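You operate a simulated robot arm through the tools that you are given. There is no shell and no other tool.

The job below is to be done with a simulated robot arm. You get a single attempt, and the scene is never put back.

JOB
Fit the orange disc into the empty hole of the purple dot head.
Fine: Shut the cover and lock its turn knob again; the head stays off.

Only the result counts: the job must be done as asked and must still hold three seconds after the hand-in. Knocking over, shifting, dropping, spilling or breaking anything else fails it. Lids that push on must go on centred and level and be pressed home; caps that screw on are set level and turned clockwise until they are tight.

ROBOT AND FRAMES
A 7-joint arm with a two-finger parallel gripper, fixed in place. Base frame: the origin is at the foot of the arm, x ahead of it, y to its left, z up; the work surface is at about z = 0. Lengths are in mm, angles in degrees, forces in N, time in s.
With the tool pointing down near the work surface it reaches from about 260 to 680 mm from the base axis. Its first joint turns from -166.0 to 166.0 degrees. Payload 2.5 kg.
Tool frame: the origin (TCP) lies between the finger pads and is the grasp point; the fingertips stand 30 mm ahead of it; z points along the fingers, y is the line along which they close. Largest opening 94 mm; finger width 28, thickness 10; the body of the gripper, 50 by 96 mm, starts 55 mm behind the TCP.
Orientation is told as [roll, pitch, yaw] about the base's x, y, z axes, in that order, counted from this pose: with the fingers straight down and closing along the base's y, the tool's x points along the base's -x, its y along +y and its z along -z.

CONTROLS
- The arm moves only by the tool play_rows. Its argument "series" is a list that holds one entry, the list of rows, each a list of 7 numbers: the shift along the base's x, y, z in mm, then the turn, a rotation vector about the base's x, y, z in degrees, then the gripper command, from -1 (shut) to 1 (fully open), values between in proportion. In form: [[[tx, ty, tz, ax, ay, az, hand], ...]]. A call has 1 to 20 rows; each row shifts and turns the commanded pose from where the row before left it. Each row takes 0.2 s and may step no farther than 50 mm and 8.6 degrees from the row before; otherwise, or with a gripper value out of range, the whole call is refused. A pose out of reach is approached as far as the arm can. The call stops where the force on the tool passes 80 N (or 10 N more than at its start, if that is more) or the arm is blocked; 0.2 s more then pass. Each finger travels about 72 mm/s and halts on what it meets, pressing with about 27 N; the grip force reading is that of the motor and also rises with nothing between the fingers. The clock runs only during rows and for 0.2 s after the last one: add rows that do not move to give the fingers time. The reply holds the time, the measured pose of the TCP, the force on the tool along the base axes, the opening and the grip force, in the units named above and with some noise, with the torque about the TCP (base axes, N m) and any sound that the robot's microphone picked up.
- Cameras (640 x 400 px; columns grow to the right, rows downward): "scene" is fixed at [51.9, -500.1, 870.1]; the picture's right is [0.39, -0.92, 0.00], its down [-0.73, -0.30, -0.62] and it looks along [0.57, 0.24, -0.79] (base axes); focal length 240 px, centre (320, 200). "wrist" rides on the gripper at [76, 14, -103] in the tool frame; the picture's right is [-0.18, 0.98, 0.00], its down [-0.75, -0.14, -0.64] and it looks along [-0.63, -0.12, 0.77] (tool axes); focal length 243 px, centre (320, 200). There is no depth. A picture from a camera that has moved, and an enlarged one, comes with that camera's place and axes in the base frame and with its lens.
- capture(camera): a new picture of that camera. No time passes.
- zoom(camera, box): a new picture of the part [left, top, right, bottom] of that camera's present view, enlarged. No time passes.
- hand_in(): hands the job in; it is judged then, once.

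Places have to be worked out from the pictures, the camera data and where the tool is seen. Open the gripper and draw the arm clear of the work before you hand the job in, unless the task says otherwise.

The tools are called by a JSON object that holds its "method" and its "body". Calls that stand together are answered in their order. play_rows: Moves the arm, as the interface text tells. Its arguments: {"type":"object","properties":{"series":{"type":"array"}},"required":["series"]} The other tools are called the same way: capture (camera) takes a picture; zoom (camera, box) takes an enlarged picture of a part of a camera's view; hand_in () hands the job in.

At the start:

```text
time_s: 0.0
tool_pos: [299.0, -256.6, 637.5]
ee_rot: [0.0, -0.1, -0.1]
contact_force: [-0.6, -0.7, 0.0]
wrist_torque: [0.0, 0.02, 0.02]
opening: 93.8
grasp_force: 0.1
```

scene: 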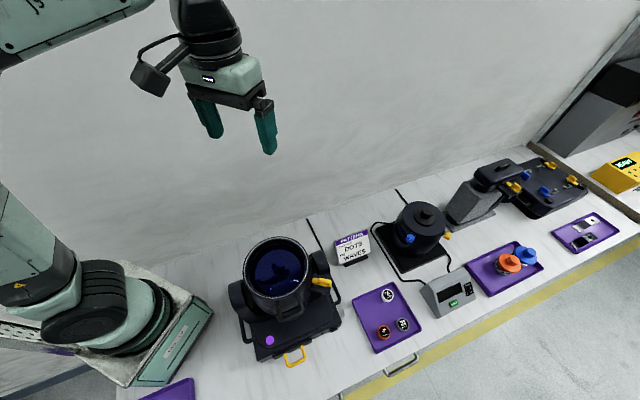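
wrist: 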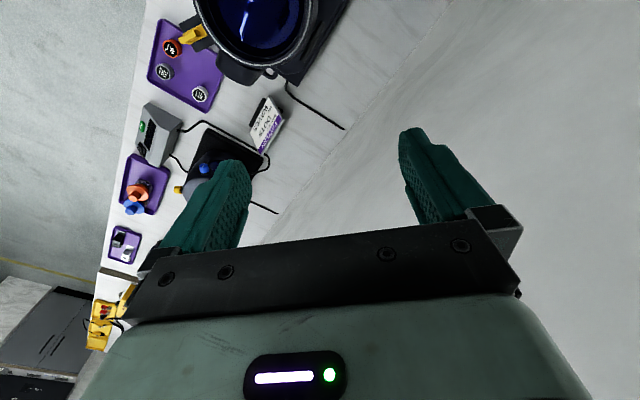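

I start by looking closely at the scene to identify the purple dot head, the disc, the cover and the knob.

{"method": "zoom", "body": {"camera": "scene", "box": [220, 220, 360, 380]}}

{"method": "zoom", "body": {"camera": "scene", "box": [340, 190, 480, 360]}}

{"method": "zoom", "body": {"camera": "scene", "box": [430, 140, 640, 300]}}

{"method": "zoom", "body": {"camera": "wrist", "box": [100, 0, 320, 220]}}

```text
2.50 times, centred on (290, 300) of scene
camera zoom: at [51.9, -500.1, 870.1], right [0.39, -0.92, 0.0], down [-0.73, -0.3, -0.62], along [0.57, 0.24, -0.79], focal length 601 px, centre (395, -50)
```

zoom: 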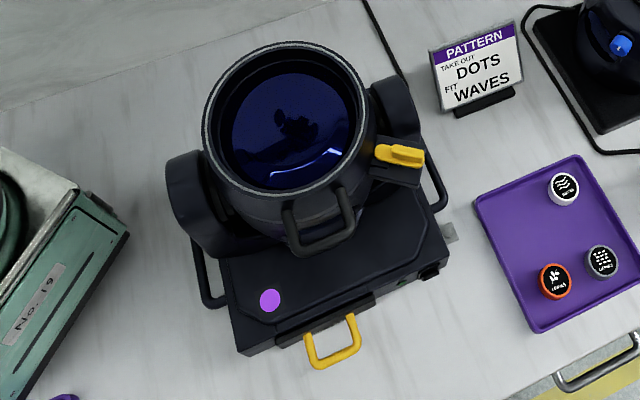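

```text
2.35 times, centred on (410, 275) of scene
camera zoom: at [51.9, -500.1, 870.1], right [0.39, -0.92, 0.0], down [-0.73, -0.3, -0.62], along [0.57, 0.24, -0.79], focal length 566 px, centre (108, 24)
```

zoom: 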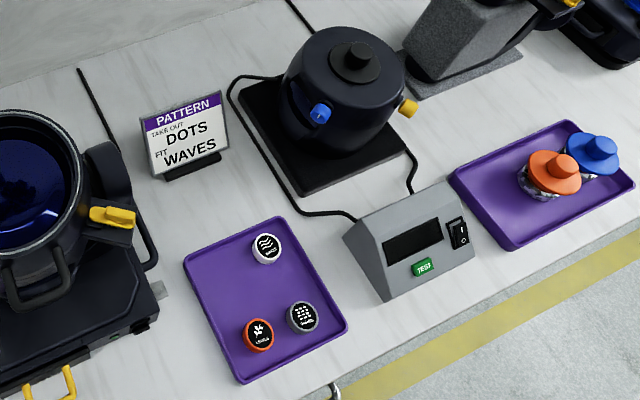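

```text
2.50 times, centred on (535, 220) of scene
camera zoom: at [51.9, -500.1, 870.1], right [0.39, -0.92, 0.0], down [-0.73, -0.3, -0.62], along [0.57, 0.24, -0.79], focal length 601 px, centre (-218, 150)
```

zoom: 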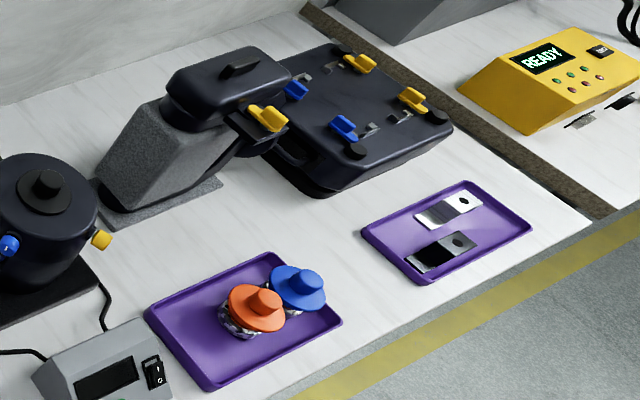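

```text
1.82 times, centred on (210, 110) of wrist
camera zoom: at [221.6, -241.5, 741.8], right [0.18, 0.98, 0.0], down [0.75, -0.14, 0.64], along [0.63, -0.12, -0.77], focal length 441 px, centre (520, 364)
```

zoom: 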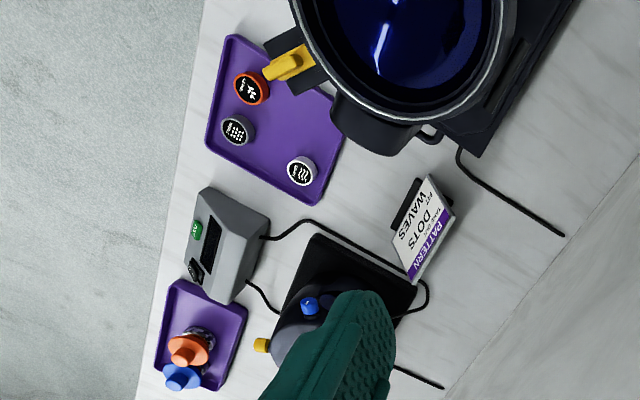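

{"method": "zoom", "body": {"camera": "scene", "box": [100, 300, 260, 400]}}

{"method": "zoom", "body": {"camera": "scene", "box": [345, 275, 430, 360]}}

{"method": "zoom", "body": {"camera": "wrist", "box": [180, 0, 360, 110]}}

```text
4.00 times, centred on (180, 350) of scene
camera zoom: at [51.9, -500.1, 870.1], right [0.39, -0.92, 0.0], down [-0.73, -0.3, -0.62], along [0.57, 0.24, -0.79], focal length 962 px, centre (880, -400)
```

zoom: 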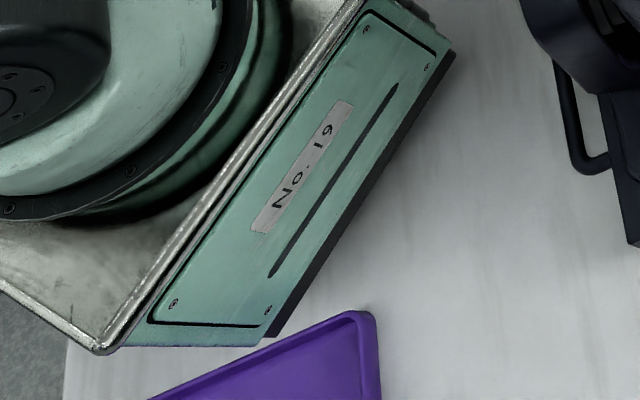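

```text
4.71 times, centred on (388, 318) of scene
camera zoom: at [51.9, -500.1, 870.1], right [0.39, -0.92, 0.0], down [-0.73, -0.3, -0.62], along [0.57, 0.24, -0.79], focal length 1132 px, centre (2, -353)
```

zoom: 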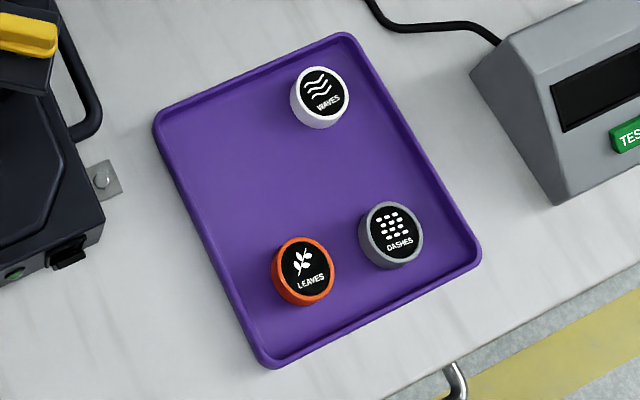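

```text
3.56 times, centred on (270, 55) of wrist
camera zoom: at [221.6, -241.5, 741.8], right [0.18, 0.98, 0.0], down [0.75, -0.14, 0.64], along [0.63, -0.12, -0.77], focal length 863 px, centre (498, 716)
```

zoom: 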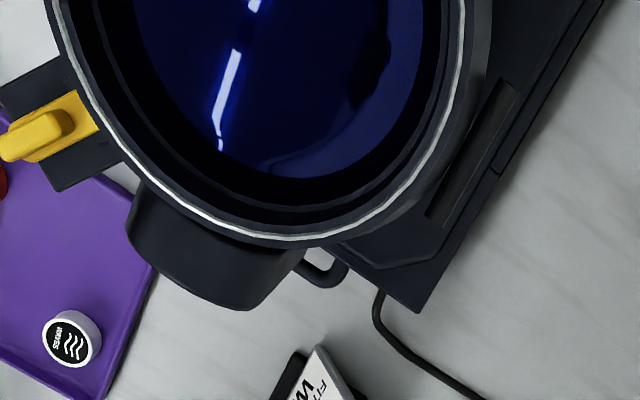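

The purple-dot unit looks like a moving-head stage light (gobo discs in the tray: waves, dashes, leaves with orange rim). I move the arm to look at the head from its front side.

{"method": "play_rows", "body": {"series": [[[-31, -31, -15, 0, 0, 5.6, 1], [-31, -31, -15, 0, 0, 5.6, 1], [-31, -31, -15, 0, 0, 5.6, 1], [-31, -31, -15, 0, 0, 5.6, 1], [-31, -31, -15, 0, 0, 5.6, 1], [-31, -31, -15, 0, 0, 5.6, 1], [-31, -31, -15, 0, 0, 5.6, 1], [-31, -31, -15, 0, 0, 5.6, 1]]]}}

{"method": "capture", "body": {"camera": "wrist"}}

{"method": "capture", "body": {"camera": "scene"}}

```text
time_s: 1.8
tool_pos: [51.7, -498.6, 518.2]
ee_rot: [0.1, 0.0, 44.9]
contact_force: [-0.1, 0.1, 0.8]
wrist_torque: [0.03, 0.02, 0.0]
opening: 94.1
grasp_force: 0.0
```

```text
taken
camera wrist: at [-13.6, -541.8, 622.1], right [-0.56, 0.83, 0.0], down [0.63, 0.43, 0.64], along [0.53, 0.36, -0.77], focal length 243 px, centre (320, 200)
```

wrist: 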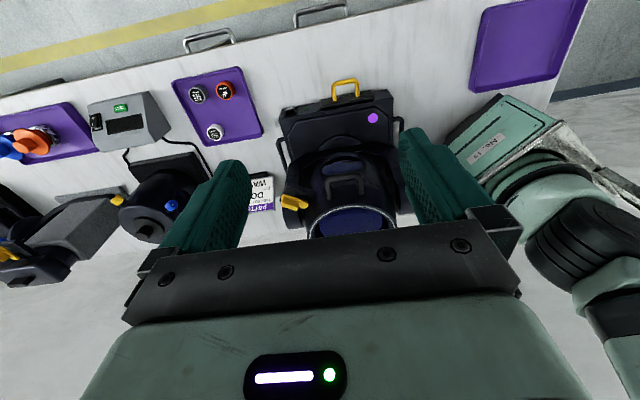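

```text
taken
```

scene: 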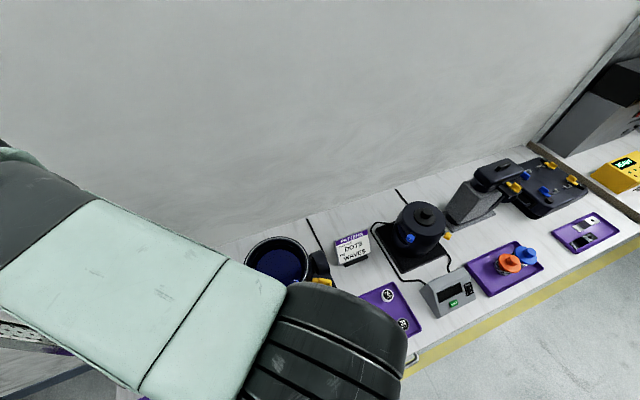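

{"method": "zoom", "body": {"camera": "wrist", "box": [255, 70, 425, 240]}}

{"method": "zoom", "body": {"camera": "wrist", "box": [160, 60, 290, 220]}}

```text
2.35 times, centred on (340, 155) of wrist
camera zoom: at [-13.6, -541.8, 622.1], right [-0.56, 0.83, 0.0], down [0.63, 0.43, 0.64], along [0.53, 0.36, -0.77], focal length 571 px, centre (273, 306)
```

zoom: 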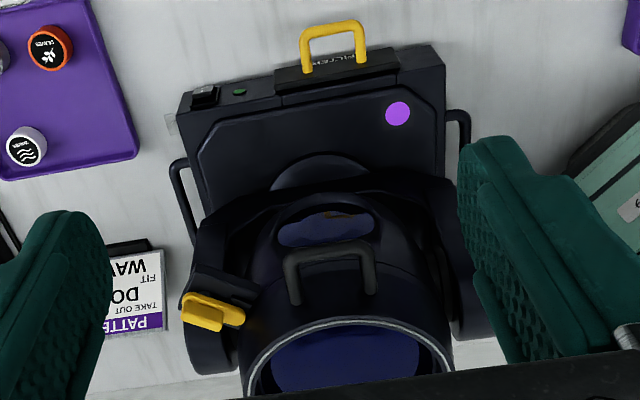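

```text
2.50 times, centred on (225, 140) of wrist
camera zoom: at [-13.6, -541.8, 622.1], right [-0.56, 0.83, 0.0], down [0.63, 0.43, 0.64], along [0.53, 0.36, -0.77], focal length 606 px, centre (558, 350)
```

zoom: 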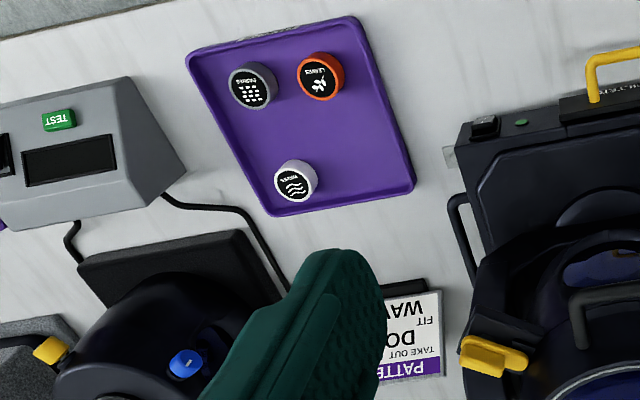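

The head's lens rim sits around (222,-312,300), with a window, a handle and a yellow knob. I tilt the tool and lower it to view the head from its front side.

{"method": "play_rows", "body": {"series": [[[-3, 8, -25, 3.36, -4.98, 0, 1], [-3, 8, -25, 3.36, -4.98, 0, 1], [-3, 8, -25, 3.36, -4.98, 0, 1], [-3, 8, -25, 3.36, -4.98, 0, 1], [-3, 8, -25, 3.36, -4.98, 0, 1]]]}}

{"method": "capture", "body": {"camera": "wrist"}}

```text
time_s: 3.0
tool_pos: [35.1, -467.5, 392.0]
ee_rot: [-6.3, -29.5, 46.5]
contact_force: [0.5, -1.0, 0.0]
wrist_torque: [0.0, 0.0, -0.01]
opening: 93.9
grasp_force: 0.1
```

```text
taken
camera wrist: at [-64.0, -531.6, 442.0], right [-0.56, 0.83, 0.0], down [0.28, 0.19, 0.94], along [0.78, 0.53, -0.34], focal length 243 px, centre (320, 200)
```

wrist: 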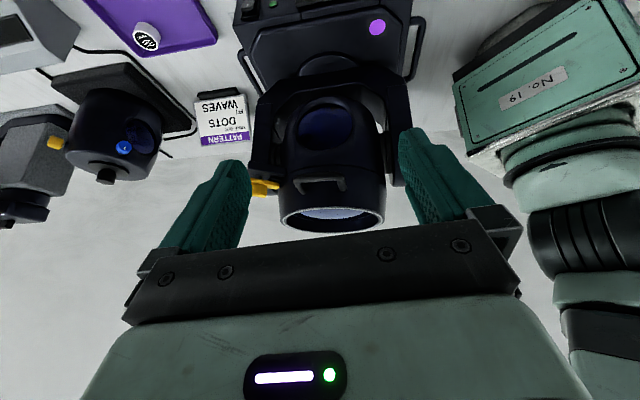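

{"method": "zoom", "body": {"camera": "wrist", "box": [240, 70, 420, 240]}}

{"method": "zoom", "body": {"camera": "wrist", "box": [225, 0, 435, 90]}}

```text
2.35 times, centred on (330, 155) of wrist
camera zoom: at [-64.0, -531.6, 442.0], right [-0.56, 0.83, 0.0], down [0.28, 0.19, 0.94], along [0.78, 0.53, -0.34], focal length 571 px, centre (296, 306)
```

zoom: 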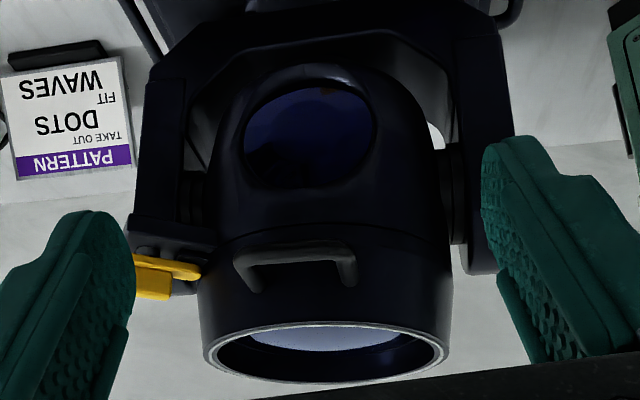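

```text
3.05 times, centred on (330, 45) of wrist
camera zoom: at [-64.0, -531.6, 442.0], right [-0.56, 0.83, 0.0], down [0.28, 0.19, 0.94], along [0.78, 0.53, -0.34], focal length 739 px, centre (290, 672)
```

zoom: 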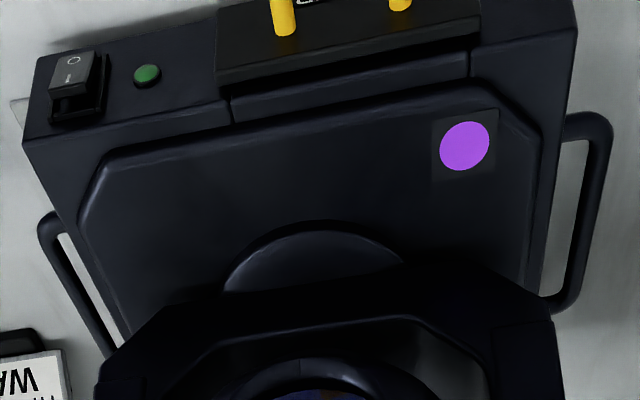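

{"method": "zoom", "body": {"camera": "wrist", "box": [270, 85, 390, 165]}}

{"method": "zoom", "body": {"camera": "wrist", "box": [240, 150, 320, 210]}}

{"method": "zoom", "body": {"camera": "wrist", "box": [270, 155, 390, 235]}}

```text
5.00 times, centred on (330, 125) of wrist
camera zoom: at [-64.0, -531.6, 442.0], right [-0.56, 0.83, 0.0], down [0.28, 0.19, 0.94], along [0.78, 0.53, -0.34], focal length 1213 px, centre (270, 575)
```

zoom: 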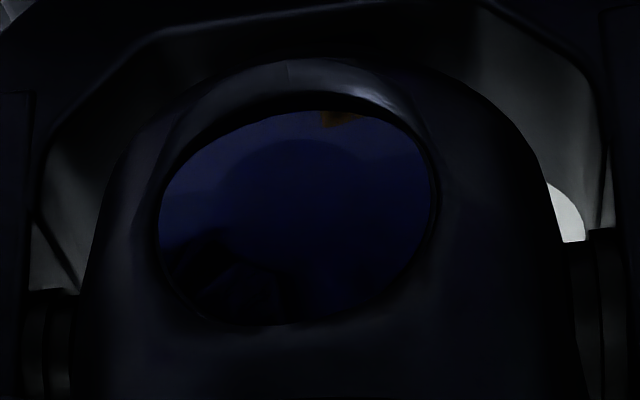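

```text
6.67 times, centred on (280, 180) of wrist
camera zoom: at [-64.0, -531.6, 442.0], right [-0.56, 0.83, 0.0], down [0.28, 0.19, 0.94], along [0.78, 0.53, -0.34], focal length 1618 px, centre (587, 333)
```

zoom: 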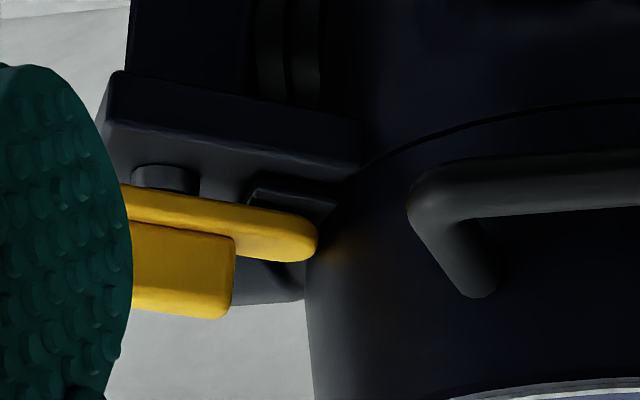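

```text
5.00 times, centred on (330, 195) of wrist
camera zoom: at [-64.0, -531.6, 442.0], right [-0.56, 0.83, 0.0], down [0.28, 0.19, 0.94], along [0.78, 0.53, -0.34], focal length 1213 px, centre (270, 225)
```

zoom: 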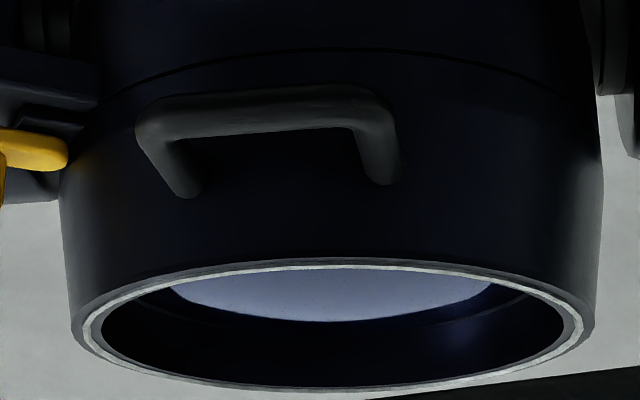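

The lens barrel with the handle looks like the hinged cover (seam below it), with the yellow wing knob holding it. I lift back up and swing around to look from the back and above.

{"method": "play_rows", "body": {"series": [[[3, -8, 25, -3.36, 4.98, 0, 1], [3, -8, 25, -3.36, 4.98, 0, 1], [3, -8, 25, -3.36, 4.98, 0, 1], [3, -8, 25, -3.36, 4.98, 0, 1], [3, -8, 25, -3.36, 4.98, 0, 1]]]}}

{"method": "play_rows", "body": {"series": [[[14, 22, 3, 0, 0, -8.5, 1], [14, 22, 3, 0, 0, -8.5, 1], [14, 22, 3, 0, 0, -8.5, 1], [14, 22, 3, 0, 0, -8.5, 1], [14, 22, 3, 0, 0, -8.5, 1], [14, 22, 3, 0, 0, -8.5, 1], [14, 22, 3, 0, 0, -8.5, 1], [14, 22, 3, 0, 0, -8.5, 1], [14, 22, 3, 0, 0, -8.5, 1], [14, 22, 3, 0, 0, -8.5, 1], [14, 22, 3, 0, 0, -8.5, 1], [14, 22, 3, 0, 0, -8.5, 1], [14, 22, 3, 0, 0, -8.5, 1], [14, 22, 3, 0, 0, -8.5, 1], [14, 22, 3, 0, 0, -8.5, 1], [14, 22, 3, 0, 0, -8.5, 1], [14, 22, 3, 0, 0, -8.5, 1], [14, 22, 3, 0, 0, -8.5, 1]]]}}

{"method": "capture", "body": {"camera": "wrist"}}

{"method": "capture", "body": {"camera": "scene"}}

```text
time_s: 4.2
tool_pos: [53.0, -506.5, 517.6]
ee_rot: [-0.1, 0.0, 44.8]
contact_force: [0.4, 0.1, 0.6]
wrist_torque: [0.0, -0.01, 0.01]
opening: 94.0
grasp_force: 0.1
```

```text
time_s: 8.0
tool_pos: [308.6, -112.0, 563.1]
ee_rot: [-1.7, 0.0, -108.4]
contact_force: [-0.2, 0.2, 0.1]
wrist_torque: [0.0, -0.04, 0.0]
opening: 94.1
grasp_force: 0.0
```

```text
taken
camera wrist: at [347.6, -44.4, 665.6], right [0.87, -0.48, -0.03], down [-0.35, -0.68, 0.64], along [-0.33, -0.55, -0.76], focal length 243 px, centre (320, 200)
```

wrist: 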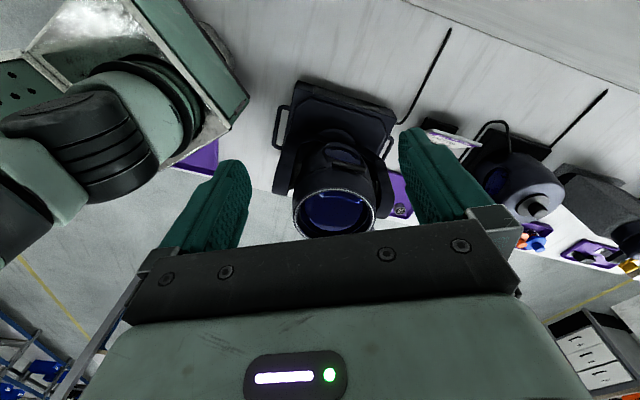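

```text
taken
```

scene: 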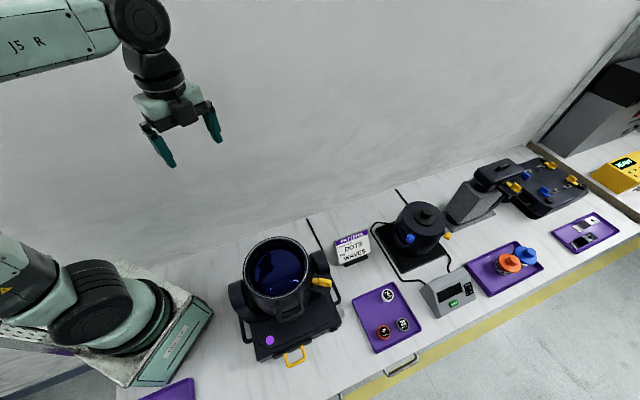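

{"method": "zoom", "body": {"camera": "wrist", "box": [260, 110, 420, 245]}}

{"method": "zoom", "body": {"camera": "scene", "box": [230, 225, 350, 325]}}

{"method": "zoom", "body": {"camera": "scene", "box": [295, 255, 345, 305]}}

```text
2.96 times, centred on (340, 178) of wrist
camera zoom: at [347.6, -44.4, 665.6], right [0.87, -0.48, -0.03], down [-0.35, -0.68, 0.64], along [-0.33, -0.55, -0.76], focal length 719 px, centre (261, 267)
```

zoom: 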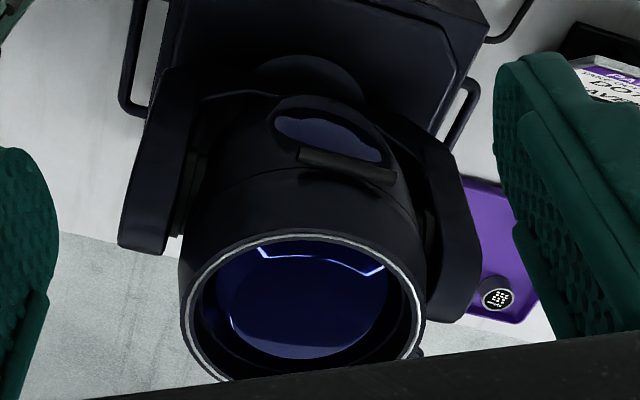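

```text
4.00 times, centred on (290, 275) of scene
camera zoom: at [51.9, -500.1, 870.1], right [0.39, -0.92, 0.0], down [-0.73, -0.3, -0.62], along [0.57, 0.24, -0.79], focal length 962 px, centre (440, -100)
```

zoom: 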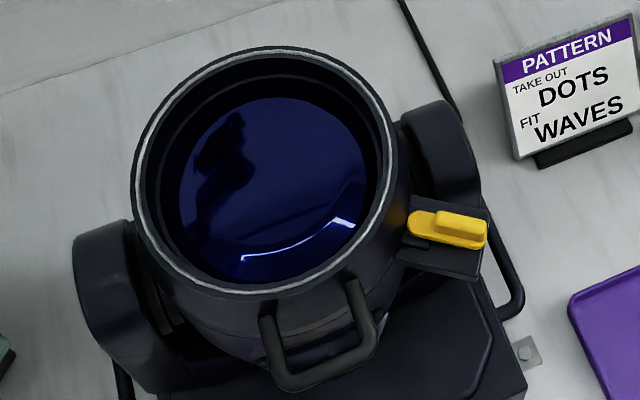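

```text
8.00 times, centred on (320, 280) of scene
camera zoom: at [51.9, -500.1, 870.1], right [0.39, -0.92, 0.0], down [-0.73, -0.3, -0.62], along [0.57, 0.24, -0.79], focal length 1924 px, centre (320, -440)
```

zoom: 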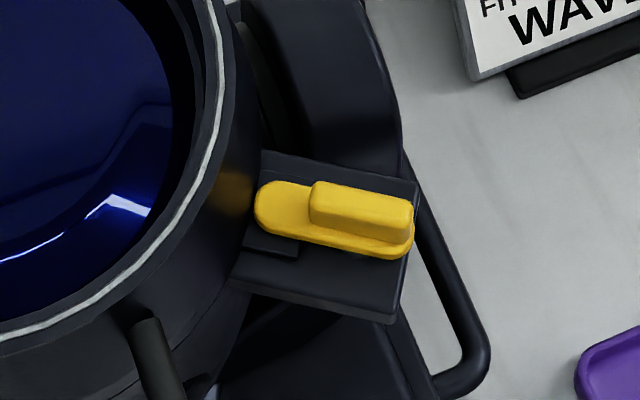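

{"method": "zoom", "body": {"camera": "wrist", "box": [310, 130, 390, 180]}}

{"method": "zoom", "body": {"camera": "wrist", "box": [285, 160, 395, 240]}}

{"method": "zoom", "body": {"camera": "scene", "box": [240, 290, 350, 375]}}

```text
8.00 times, centred on (350, 155) of wrist
camera zoom: at [347.6, -44.4, 665.6], right [0.87, -0.48, -0.03], down [-0.35, -0.68, 0.64], along [-0.33, -0.55, -0.76], focal length 1941 px, centre (80, 560)
```

zoom: 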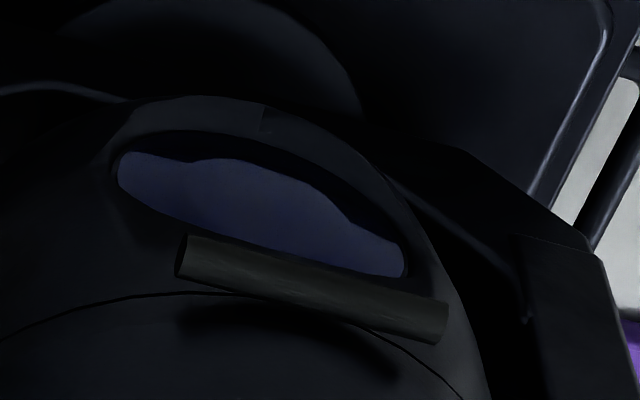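

```text
5.00 times, centred on (340, 200) of wrist
camera zoom: at [347.6, -44.4, 665.6], right [0.87, -0.48, -0.03], down [-0.35, -0.68, 0.64], along [-0.33, -0.55, -0.76], focal length 1213 px, centre (220, 200)
```

zoom: 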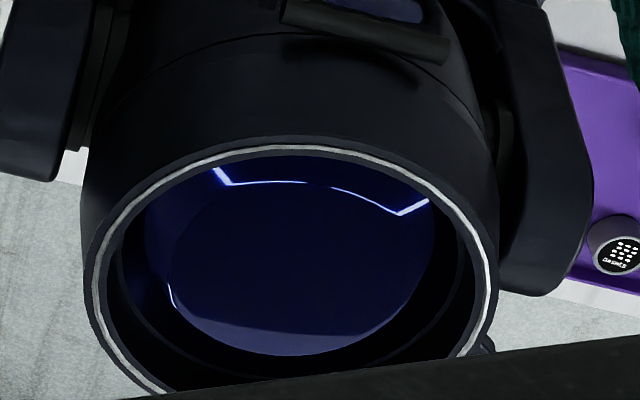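

```text
4.71 times, centred on (295, 332) of scene
camera zoom: at [51.9, -500.1, 870.1], right [0.39, -0.92, 0.0], down [-0.73, -0.3, -0.62], along [0.57, 0.24, -0.79], focal length 1132 px, centre (438, -424)
```

zoom: 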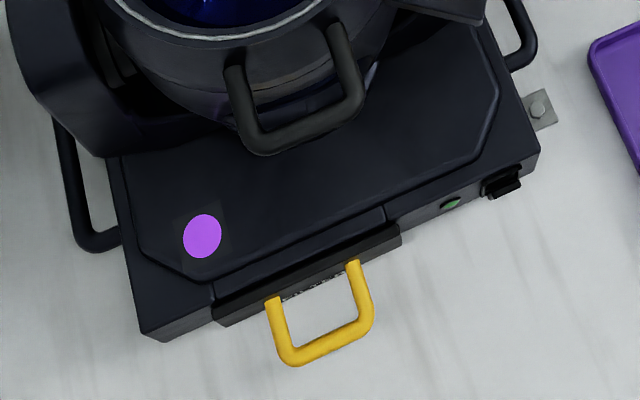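

The bar at the back of the seam is a hinge cylinder, so the lens barrel is the cover: hinge at the back (~(266,-277)), handle at front (~(137,-398,327)), knob near (231,-429,315). I go closer for a detailed look at the knob.

{"method": "play_rows", "body": {"series": [[[-7.2, -19.6, 0, 0, 0, 8.5, 1], [-7.2, -19.6, 0, 0, 0, 8.5, 1], [-7.2, -19.6, 0, 0, 0, 8.5, 1], [-7.2, -19.6, 0, 0, 0, 8.5, 1], [-7.2, -19.6, 0, 0, 0, 8.5, 1], [-7.2, -19.6, 0, 0, 0, 8.5, 1], [-7.2, -19.6, 0, 0, 0, 8.5, 1], [-7.2, -19.6, 0, 0, 0, 8.5, 1], [-7.2, -19.6, 0, 0, 0, 8.5, 1], [-7.2, -19.6, 0, 0, 0, 8.5, 1], [-7.2, -19.6, 0, 0, 0, 8.5, 1], [-7.2, -19.6, 0, 0, 0, 8.5, 1], [-7.2, -19.6, 0, 0, 0, 8.5, 1], [-7.2, -19.6, 0, 0, 0, 8.5, 1], [-7.2, -19.6, 0, 0, 0, 8.5, 1], [-7.2, -19.6, 0, 0, 0, 8.5, 1], [-7.2, -19.6, 0, 0, 0, 8.5, 1], [-7.2, -19.6, 0, 0, 0, 8.5, 1]]]}}

{"method": "play_rows", "body": {"series": [[[0, 0, -40, 0, 0, 0, 1], [0, 0, -40, 0, 0, 0, 1], [0, 0, -40, 0, 0, 0, 1]]]}}

{"method": "capture", "body": {"camera": "wrist"}}

{"method": "zoom", "body": {"camera": "wrist", "box": [265, 120, 385, 220]}}

```text
time_s: 11.8
tool_pos: [173.7, -460.4, 571.9]
ee_rot: [0.0, 0.1, 44.9]
contact_force: [-0.8, 0.1, -0.8]
wrist_torque: [0.0, 0.01, 0.01]
opening: 94.0
grasp_force: 0.0
```

```text
time_s: 12.6
tool_pos: [174.0, -462.7, 452.9]
ee_rot: [-0.1, 0.0, 44.7]
contact_force: [0.4, -1.0, 0.7]
wrist_torque: [-0.02, -0.02, -0.02]
opening: 94.1
grasp_force: 0.1
```

```text
taken
camera wrist: at [107.9, -504.1, 554.5], right [-0.56, 0.83, 0.0], down [0.63, 0.43, 0.64], along [0.53, 0.36, -0.77], focal length 243 px, centre (320, 200)
```

wrist: 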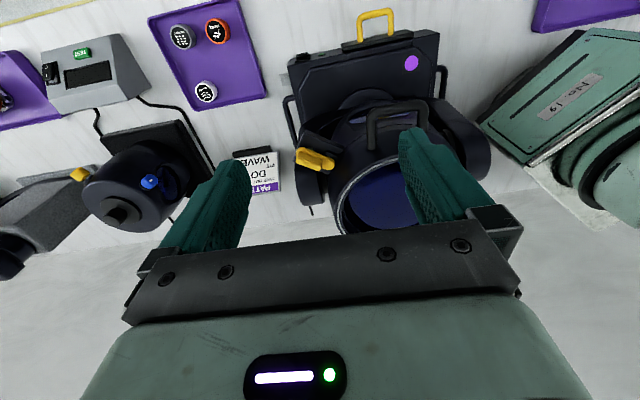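

```text
4.00 times, centred on (325, 170) of wrist
camera zoom: at [107.9, -504.1, 554.5], right [-0.56, 0.83, 0.0], down [0.63, 0.43, 0.64], along [0.53, 0.36, -0.77], focal length 970 px, centre (300, 320)
```

zoom: 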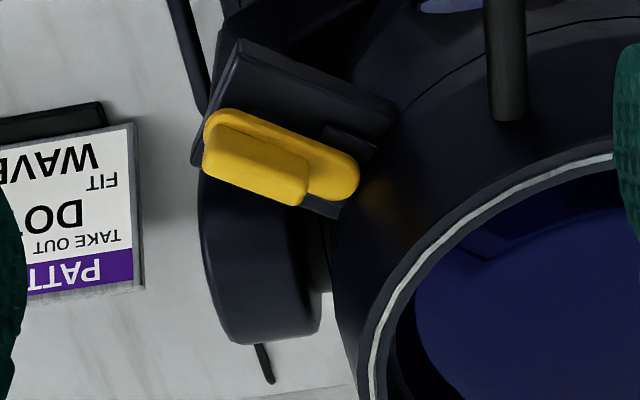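

{"method": "zoom", "body": {"camera": "wrist", "box": [290, 130, 350, 180]}}

{"method": "zoom", "body": {"camera": "wrist", "box": [320, 90, 440, 180]}}

{"method": "zoom", "body": {"camera": "wrist", "box": [150, 0, 270, 110]}}

```text
8.00 times, centred on (320, 155) of wrist
camera zoom: at [107.9, -504.1, 554.5], right [-0.56, 0.83, 0.0], down [0.63, 0.43, 0.64], along [0.53, 0.36, -0.77], focal length 1941 px, centre (320, 560)
```

zoom: 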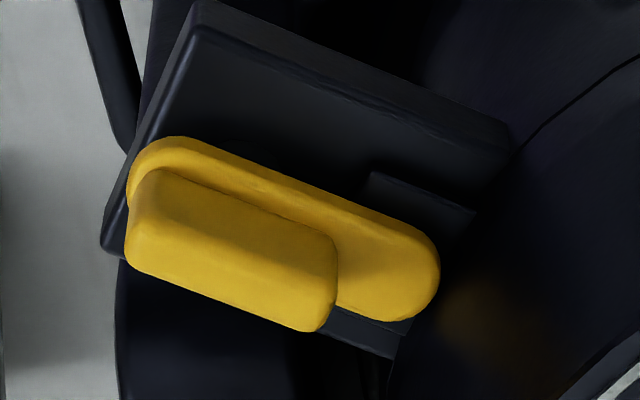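

```text
4.44 times, centred on (380, 135) of wrist
camera zoom: at [107.9, -504.1, 554.5], right [-0.56, 0.83, 0.0], down [0.63, 0.43, 0.64], along [0.53, 0.36, -0.77], focal length 1078 px, centre (53, 489)
```

zoom: 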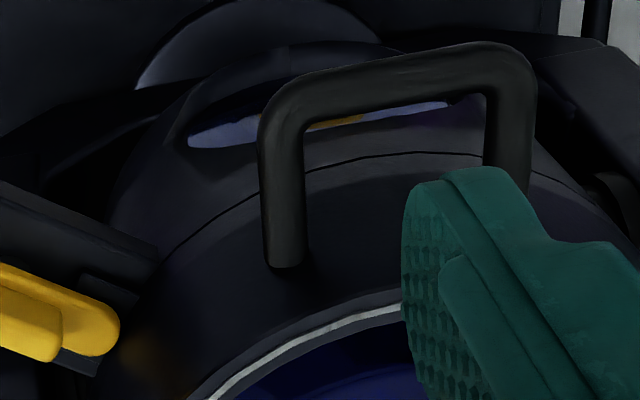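

```text
3.64 times, centred on (210, 55) of wrist
camera zoom: at [107.9, -504.1, 554.5], right [-0.56, 0.83, 0.0], down [0.63, 0.43, 0.64], along [0.53, 0.36, -0.77], focal length 882 px, centre (720, 727)
```

zoom: 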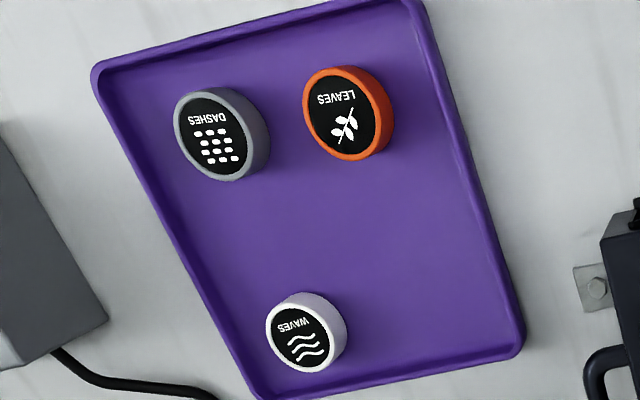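

The knob is a wing with a fin (about 27×13 mm, center ≈(229,-436), top z≈320), its tongue resting over a lug of the cover. I position above it with the fingers closing across the fin (yaw ≈ -79.5°) and the opening reduced.

{"method": "play_rows", "body": {"series": [[[3.7, 1.8, 0, 0, 0, -8.28, -0.2], [3.7, 1.8, 0, 0, 0, -8.28, -0.2], [3.7, 1.8, 0, 0, 0, -8.28, -0.2], [3.7, 1.8, 0, 0, 0, -8.28, -0.2], [3.7, 1.8, 0, 0, 0, -8.28, -0.2], [3.7, 1.8, 0, 0, 0, -8.28, -0.2], [3.7, 1.8, 0, 0, 0, -8.28, -0.2], [3.7, 1.8, 0, 0, 0, -8.28, -0.2], [3.7, 1.8, 0, 0, 0, -8.28, -0.2], [3.7, 1.8, 0, 0, 0, -8.28, -0.2], [3.7, 1.8, 0, 0, 0, -8.28, -0.2], [3.7, 1.8, 0, 0, 0, -8.28, -0.2], [3.7, 1.8, 0, 0, 0, -8.28, -0.2], [3.7, 1.8, 0, 0, 0, -8.28, -0.2], [3.7, 1.8, 0, 0, 0, -8.28, -0.2]]]}}

{"method": "capture", "body": {"camera": "wrist"}}

{"method": "zoom", "body": {"camera": "wrist", "box": [250, 80, 390, 190]}}

{"method": "zoom", "body": {"camera": "scene", "box": [220, 150, 400, 320]}}

```text
time_s: 15.8
tool_pos: [227.8, -434.4, 452.1]
ee_rot: [0.0, 0.0, -79.5]
contact_force: [-0.4, -0.1, 0.4]
wrist_torque: [0.0, 0.02, 0.0]
opening: 37.8
grasp_force: 0.0
```

```text
taken
camera wrist: at [227.8, -355.1, 556.0], right [1.0, 0.0, 0.0], down [0.0, -0.77, 0.64], along [0.0, -0.64, -0.77], focal length 243 px, centre (320, 200)
```

wrist: 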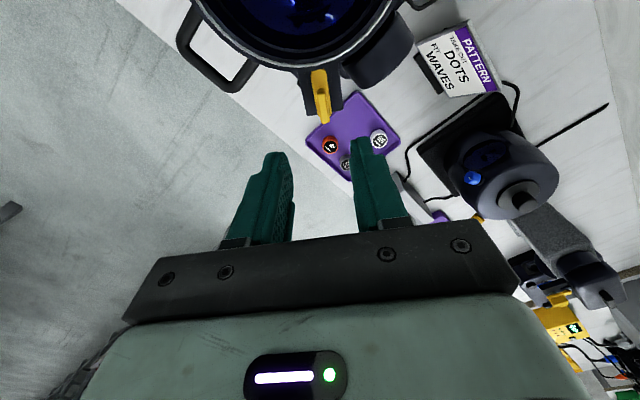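

```text
3.64 times, centred on (320, 135) of wrist
camera zoom: at [227.8, -355.1, 556.0], right [1.0, 0.0, 0.0], down [0.0, -0.77, 0.64], along [0.0, -0.64, -0.77], focal length 882 px, centre (320, 436)
```

zoom: 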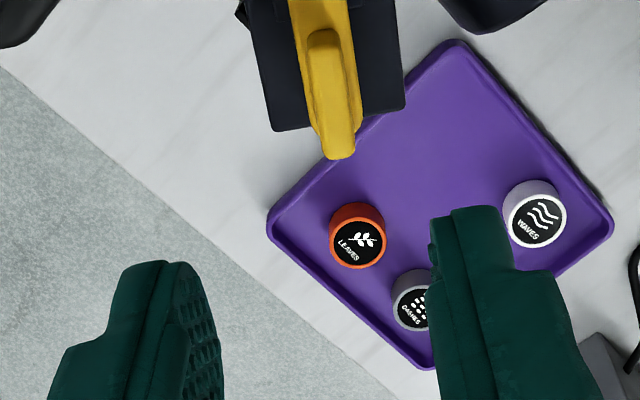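

```text
2.35 times, centred on (310, 235) of scene
camera zoom: at [51.9, -500.1, 870.1], right [0.39, -0.92, 0.0], down [-0.73, -0.3, -0.62], along [0.57, 0.24, -0.79], focal length 566 px, centre (344, 118)
```

zoom: 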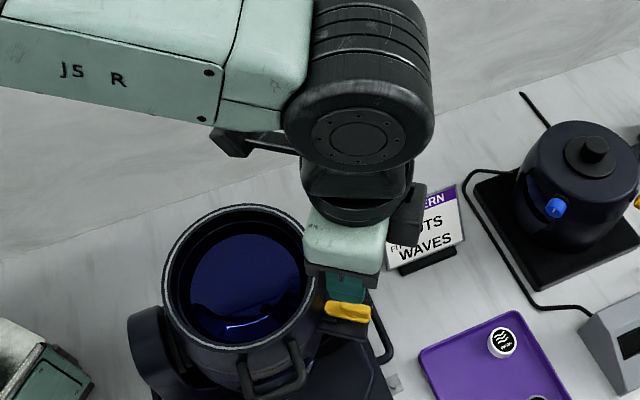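

The fin center is about (231,-435.5), top z≈318, aligned within 1.5°. I descend to just above it and check.

{"method": "play_rows", "body": {"series": [[[3.3, -1.0, -30, 0, 0, -1.5, -0.2], [0, 0, -35, 0, 0, 0, -0.2], [0, 0, -35, 0, 0, 0, -0.2]]]}}

{"method": "capture", "body": {"camera": "wrist"}}

{"method": "zoom", "body": {"camera": "wrist", "box": [250, 90, 390, 190]}}

{"method": "zoom", "body": {"camera": "scene", "box": [290, 230, 360, 310]}}

```text
time_s: 16.6
tool_pos: [230.9, -435.3, 353.5]
ee_rot: [0.1, 0.0, -81.0]
contact_force: [-0.5, 0.3, -0.4]
wrist_torque: [-0.02, 0.02, -0.01]
opening: 37.5
grasp_force: 0.0
```

```text
taken
camera wrist: at [231.9, -356.5, 456.4], right [1.0, -0.03, 0.0], down [-0.02, -0.77, 0.64], along [-0.02, -0.64, -0.77], focal length 243 px, centre (320, 200)
```

wrist: 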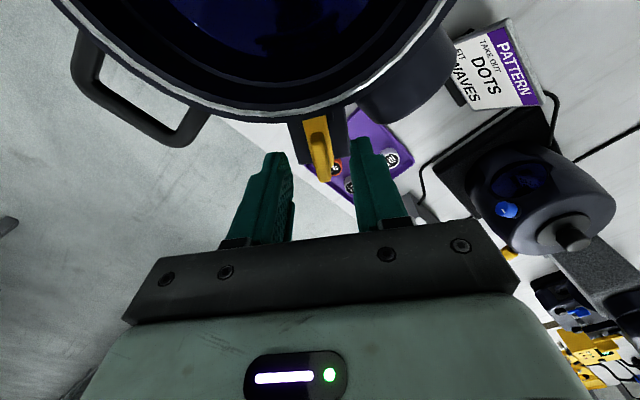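

```text
4.00 times, centred on (320, 140) of wrist
camera zoom: at [231.9, -356.5, 456.4], right [1.0, -0.03, 0.0], down [-0.02, -0.77, 0.64], along [-0.02, -0.64, -0.77], focal length 970 px, centre (320, 440)
```

zoom: 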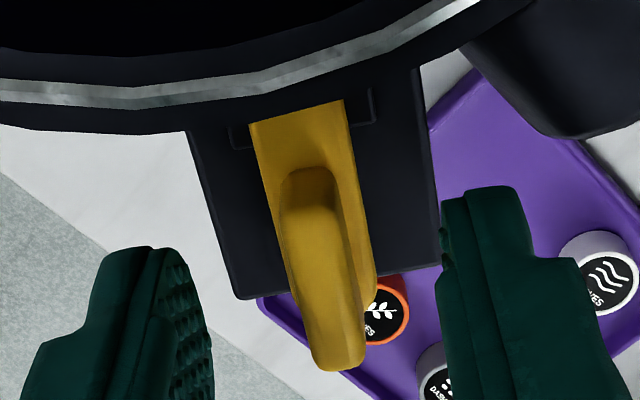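

```text
5.00 times, centred on (325, 270) of scene
camera zoom: at [51.9, -500.1, 870.1], right [0.39, -0.92, 0.0], down [-0.73, -0.3, -0.62], along [0.57, 0.24, -0.79], focal length 1202 px, centre (295, -150)
```

zoom: 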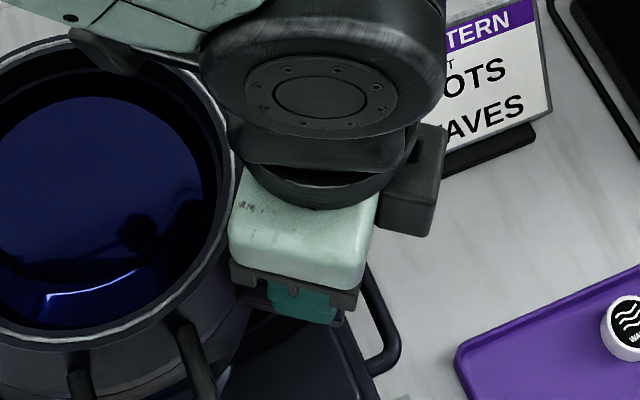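

The fin sits centred between the fingers. I lower by 17 mm so the fingertips straddle the fin, and check before closing.

{"method": "play_rows", "body": {"series": [[[-0.5, -1, -9, 0, 0, 0, -0.2], [0, 0, -8, 0, 0, 0, -0.2]]]}}

{"method": "zoom", "body": {"camera": "wrist", "box": [250, 90, 390, 190]}}

```text
time_s: 17.2
tool_pos: [232.2, -436.9, 335.9]
ee_rot: [0.0, 0.0, -81.0]
contact_force: [1.1, 0.6, 0.1]
wrist_torque: [-0.01, 0.02, 0.02]
opening: 37.7
grasp_force: 0.1
```

```text
4.00 times, centred on (320, 140) of wrist
camera zoom: at [232.6, -358.1, 439.1], right [1.0, -0.03, 0.0], down [-0.02, -0.77, 0.64], along [-0.02, -0.64, -0.77], focal length 970 px, centre (320, 440)
```

zoom: 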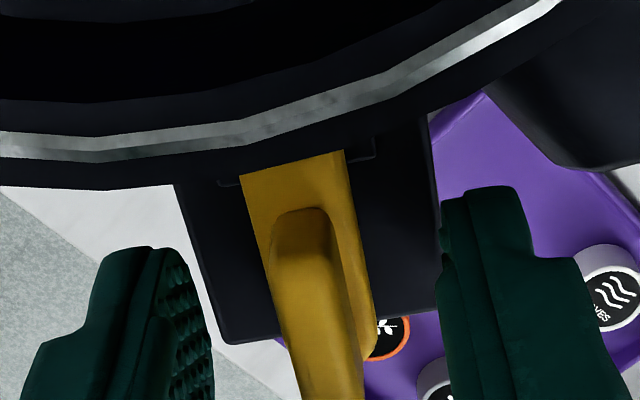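

Fingertips should be about 12 mm below the fin's top on both sides. I close on the fin.

{"method": "play_rows", "body": {"series": [[[0, 0, 0, 0, 0, 0, -1], [0, 0, 0, 0, 0, 0, -1], [0, 0, 0, 0, 0, 0, -1]]]}}

{"method": "zoom", "body": {"camera": "wrist", "box": [250, 90, 390, 190]}}

```text
time_s: 18.0
tool_pos: [232.5, -436.1, 335.9]
ee_rot: [0.0, 0.0, -80.9]
contact_force: [-0.3, -0.5, -2.9]
wrist_torque: [-0.51, -0.08, 0.02]
opening: 14.7
grasp_force: 45.3
```

```text
4.00 times, centred on (320, 140) of wrist
camera zoom: at [232.7, -358.1, 439.1], right [1.0, -0.03, 0.0], down [-0.02, -0.77, 0.64], along [-0.02, -0.64, -0.77], focal length 970 px, centre (320, 440)
```

zoom: 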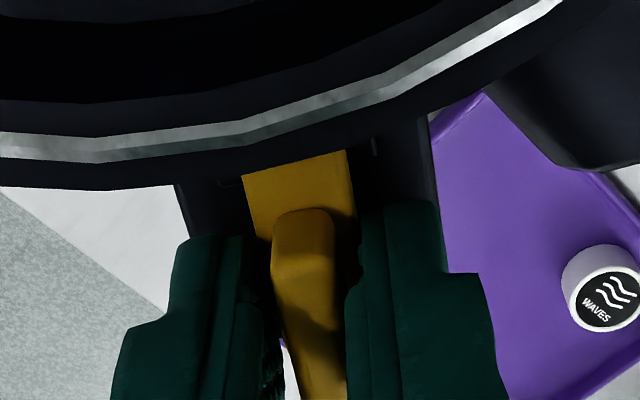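

The fin is held (14.7 mm). I try turning counter-clockwise a little and read the torque.

{"method": "play_rows", "body": {"series": [[[0, 0, 0, 0, 0, 5, -1], [0, 0, 0, 0, 0, 5, -1], [0, 0, 0, 0, 0, 5, -1]]]}}

{"method": "zoom", "body": {"camera": "wrist", "box": [250, 90, 390, 190]}}

```text
time_s: 18.8
tool_pos: [233.4, -436.0, 336.5]
ee_rot: [-0.1, -0.1, -65.9]
contact_force: [12.3, -11.6, -9.8]
wrist_torque: [-0.04, -0.31, -1.55]
opening: 19.6
grasp_force: 45.2
```

```text
4.00 times, centred on (320, 140) of wrist
camera zoom: at [213.2, -360.4, 439.1], right [0.97, 0.23, 0.0], down [0.18, -0.74, 0.64], along [0.15, -0.63, -0.76], focal length 970 px, centre (320, 440)
```

zoom: 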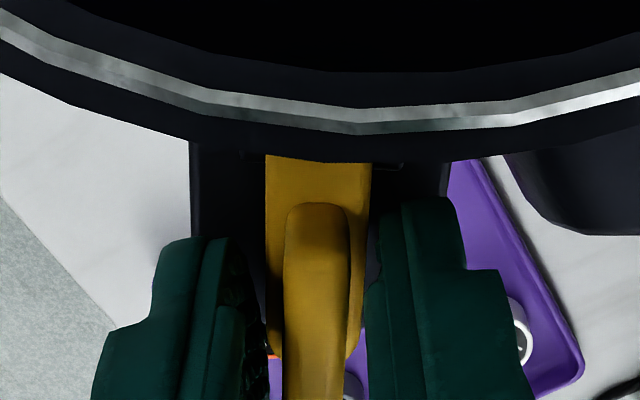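

Counter-clockwise the fin spread the fingers (19.6 mm) with -1.55 N·m and the knob did not follow. I go back and try clockwise.

{"method": "play_rows", "body": {"series": [[[0, 0, 0, 0, 0, -5, -1], [0, 0, 0, 0, 0, -5, -1], [-1, 0, 0, 0, 0, -5, -1], [0, 0, 0, 0, 0, 0, -1]]]}}

{"method": "play_rows", "body": {"series": [[[0, 0, 0, 0, 0, -5, -1], [0, 0, 0, 0, 0, -5, -1], [0, 0, 0, 0, 0, -5, -1]]]}}

{"method": "zoom", "body": {"camera": "wrist", "box": [250, 90, 390, 190]}}

```text
time_s: 19.8
tool_pos: [231.7, -435.8, 337.0]
ee_rot: [0.2, 0.1, -80.9]
contact_force: [14.1, 7.3, 11.5]
wrist_torque: [0.45, -0.35, 0.01]
opening: 14.9
grasp_force: 45.1
```

```text
time_s: 20.6
tool_pos: [231.5, -436.2, 336.0]
ee_rot: [0.1, 0.1, -96.0]
contact_force: [14.1, 19.9, 29.1]
wrist_torque: [1.01, -0.45, 0.01]
opening: 14.9
grasp_force: 45.0
```

```text
4.00 times, centred on (320, 140) of wrist
camera zoom: at [252.5, -360.6, 439.4], right [0.96, -0.28, 0.0], down [-0.22, -0.74, 0.64], along [-0.18, -0.61, -0.77], focal length 970 px, centre (320, 440)
```

zoom: 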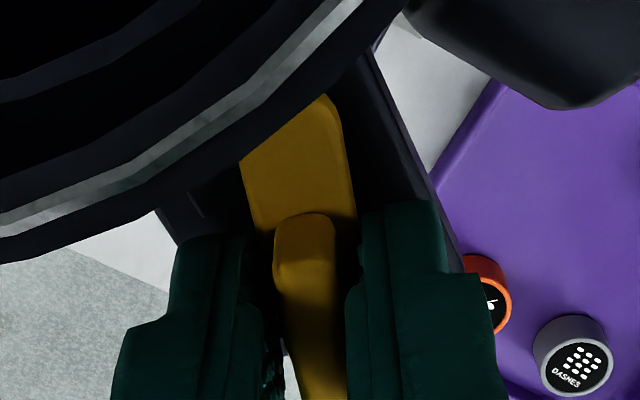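

Clockwise the knob follows freely. Some side and upward force builds up, so I relieve a little and continue turning clockwise.

{"method": "play_rows", "body": {"series": [[[0.5, 0.8, 1, 0, 0, 0, -1], [0, 0, 0, 0, 0, -6, -1], [0, 0, 0, 0, 0, -6, -1], [0, 0, 0, 0, 0, -6, -1]]]}}

{"method": "zoom", "body": {"camera": "wrist", "box": [250, 90, 390, 190]}}

```text
time_s: 21.6
tool_pos: [231.5, -435.3, 336.4]
ee_rot: [0.1, -0.2, -113.9]
contact_force: [30.0, -15.7, -23.4]
wrist_torque: [-0.85, -0.6, 0.01]
opening: 14.7
grasp_force: 45.0
```

```text
4.00 times, centred on (320, 140) of wrist
camera zoom: at [274.7, -370.7, 439.0], right [0.82, -0.57, 0.0], down [-0.44, -0.63, 0.64], along [-0.36, -0.53, -0.77], focal length 970 px, centre (320, 440)
```

zoom: 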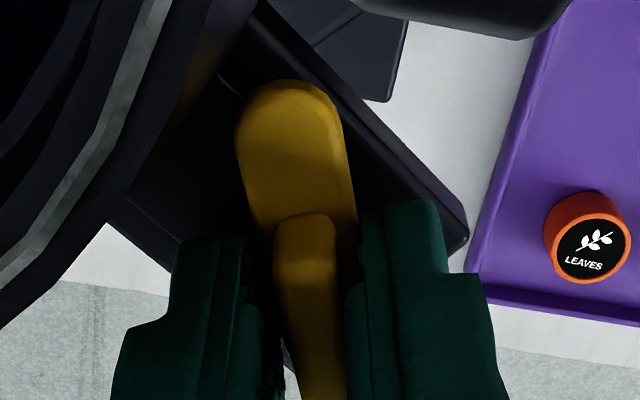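

{"method": "play_rows", "body": {"series": [[[0.6, -0.4, -0.4, 0, 0, 0, -1], [0, 0, 0, 0, 0, -6, -1], [0, 0, 0, 0, 0, -6, -1], [0, 0, 0, 0, 0, -6, -1]]]}}

{"method": "zoom", "body": {"camera": "wrist", "box": [250, 90, 390, 190]}}

```text
time_s: 22.6
tool_pos: [231.9, -436.0, 336.1]
ee_rot: [0.0, 0.0, -132.0]
contact_force: [20.7, -9.4, -26.4]
wrist_torque: [0.41, -1.1, 0.01]
opening: 15.0
grasp_force: 45.6
```

```text
4.00 times, centred on (320, 140) of wrist
camera zoom: at [292.5, -388.2, 439.4], right [0.61, -0.79, 0.0], down [-0.61, -0.47, 0.64], along [-0.51, -0.39, -0.77], focal length 970 px, centre (320, 440)
```

zoom: 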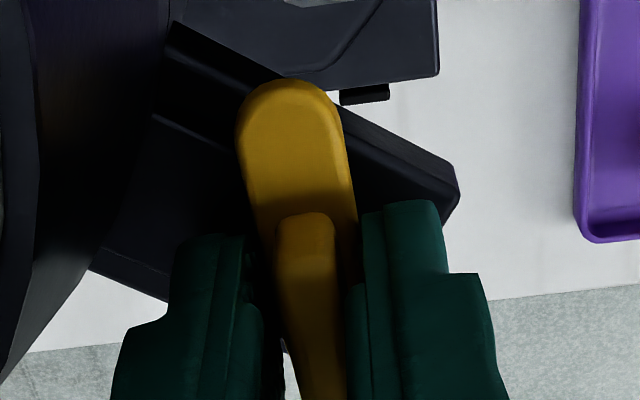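

{"method": "play_rows", "body": {"series": [[[0.4, -0.2, -0.4, 0, 0, 0, -1], [0, 0, 0, 0, 0, -6, -1], [0, 0, 0, 0, 0, -6, -1], [0, 0, 0, 0, 0, -6, -1]]]}}

{"method": "zoom", "body": {"camera": "wrist", "box": [250, 90, 390, 190]}}

```text
time_s: 23.6
tool_pos: [232.3, -437.0, 335.7]
ee_rot: [-0.1, 0.0, -149.9]
contact_force: [14.0, 7.0, -2.7]
wrist_torque: [-0.4, 0.7, 0.04]
opening: 14.9
grasp_force: 45.0
```

```text
4.00 times, centred on (320, 140) of wrist
camera zoom: at [304.1, -409.5, 439.4], right [0.33, -0.94, 0.0], down [-0.72, -0.26, 0.64], along [-0.61, -0.21, -0.77], focal length 970 px, centre (320, 440)
```

zoom: 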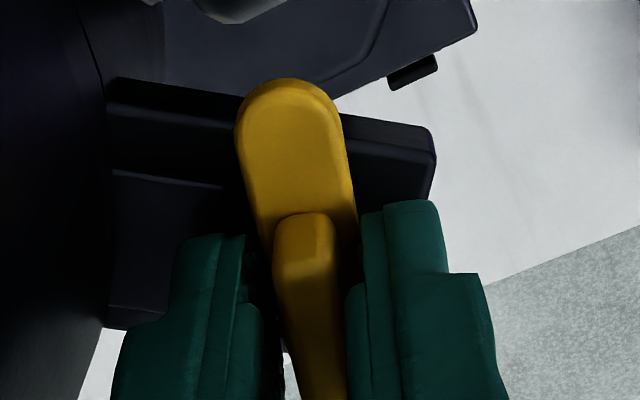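

{"method": "play_rows", "body": {"series": [[[0.2, 0.2, 0, 0, 0, 0, -1], [0, 0, 0, 0, 0, -5, -1], [0, 0, 0, 0, 0, -5, -1], [0, 0, 0, 0, 0, -5, -1], [0, 0, 0, 0, 0, -5, -1]]]}}

{"method": "zoom", "body": {"camera": "wrist", "box": [250, 90, 390, 190]}}

```text
time_s: 24.8
tool_pos: [232.5, -436.7, 337.1]
ee_rot: [-0.1, 0.0, -170.1]
contact_force: [5.4, 10.4, -1.7]
wrist_torque: [0.43, -1.38, 0.0]
opening: 14.8
grasp_force: 44.8
```

```text
4.00 times, centred on (320, 140) of wrist
camera zoom: at [308.6, -436.2, 439.3], right [-0.01, -1.0, 0.0], down [-0.77, 0.01, 0.64], along [-0.64, 0.01, -0.77], focal length 970 px, centre (320, 440)
```

zoom: 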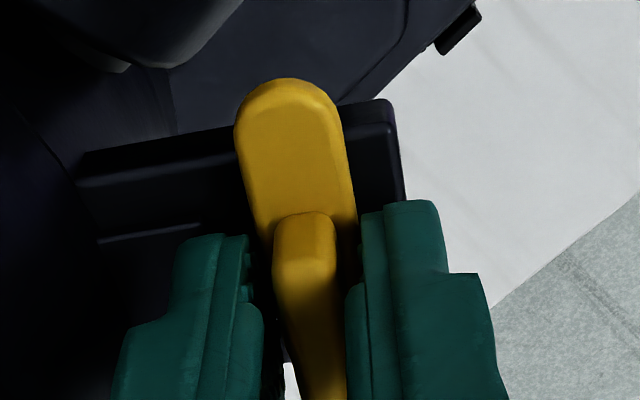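

{"method": "play_rows", "body": {"series": [[[0.1, 0.2, 0, 0, 0, -4, -1], [0, 0, 0, 0, 0, 0, -1]]]}}

{"method": "capture", "body": {"camera": "scene"}}

```text
time_s: 25.4
tool_pos: [231.8, -438.1, 336.8]
ee_rot: [-0.1, -0.1, -173.8]
contact_force: [3.9, 12.3, 1.0]
wrist_torque: [0.13, 0.86, 1.26]
opening: 15.7
grasp_force: 45.3
```

```text
taken
```

scene: 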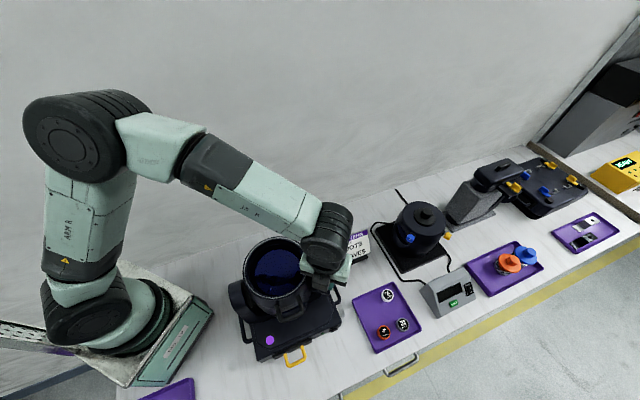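

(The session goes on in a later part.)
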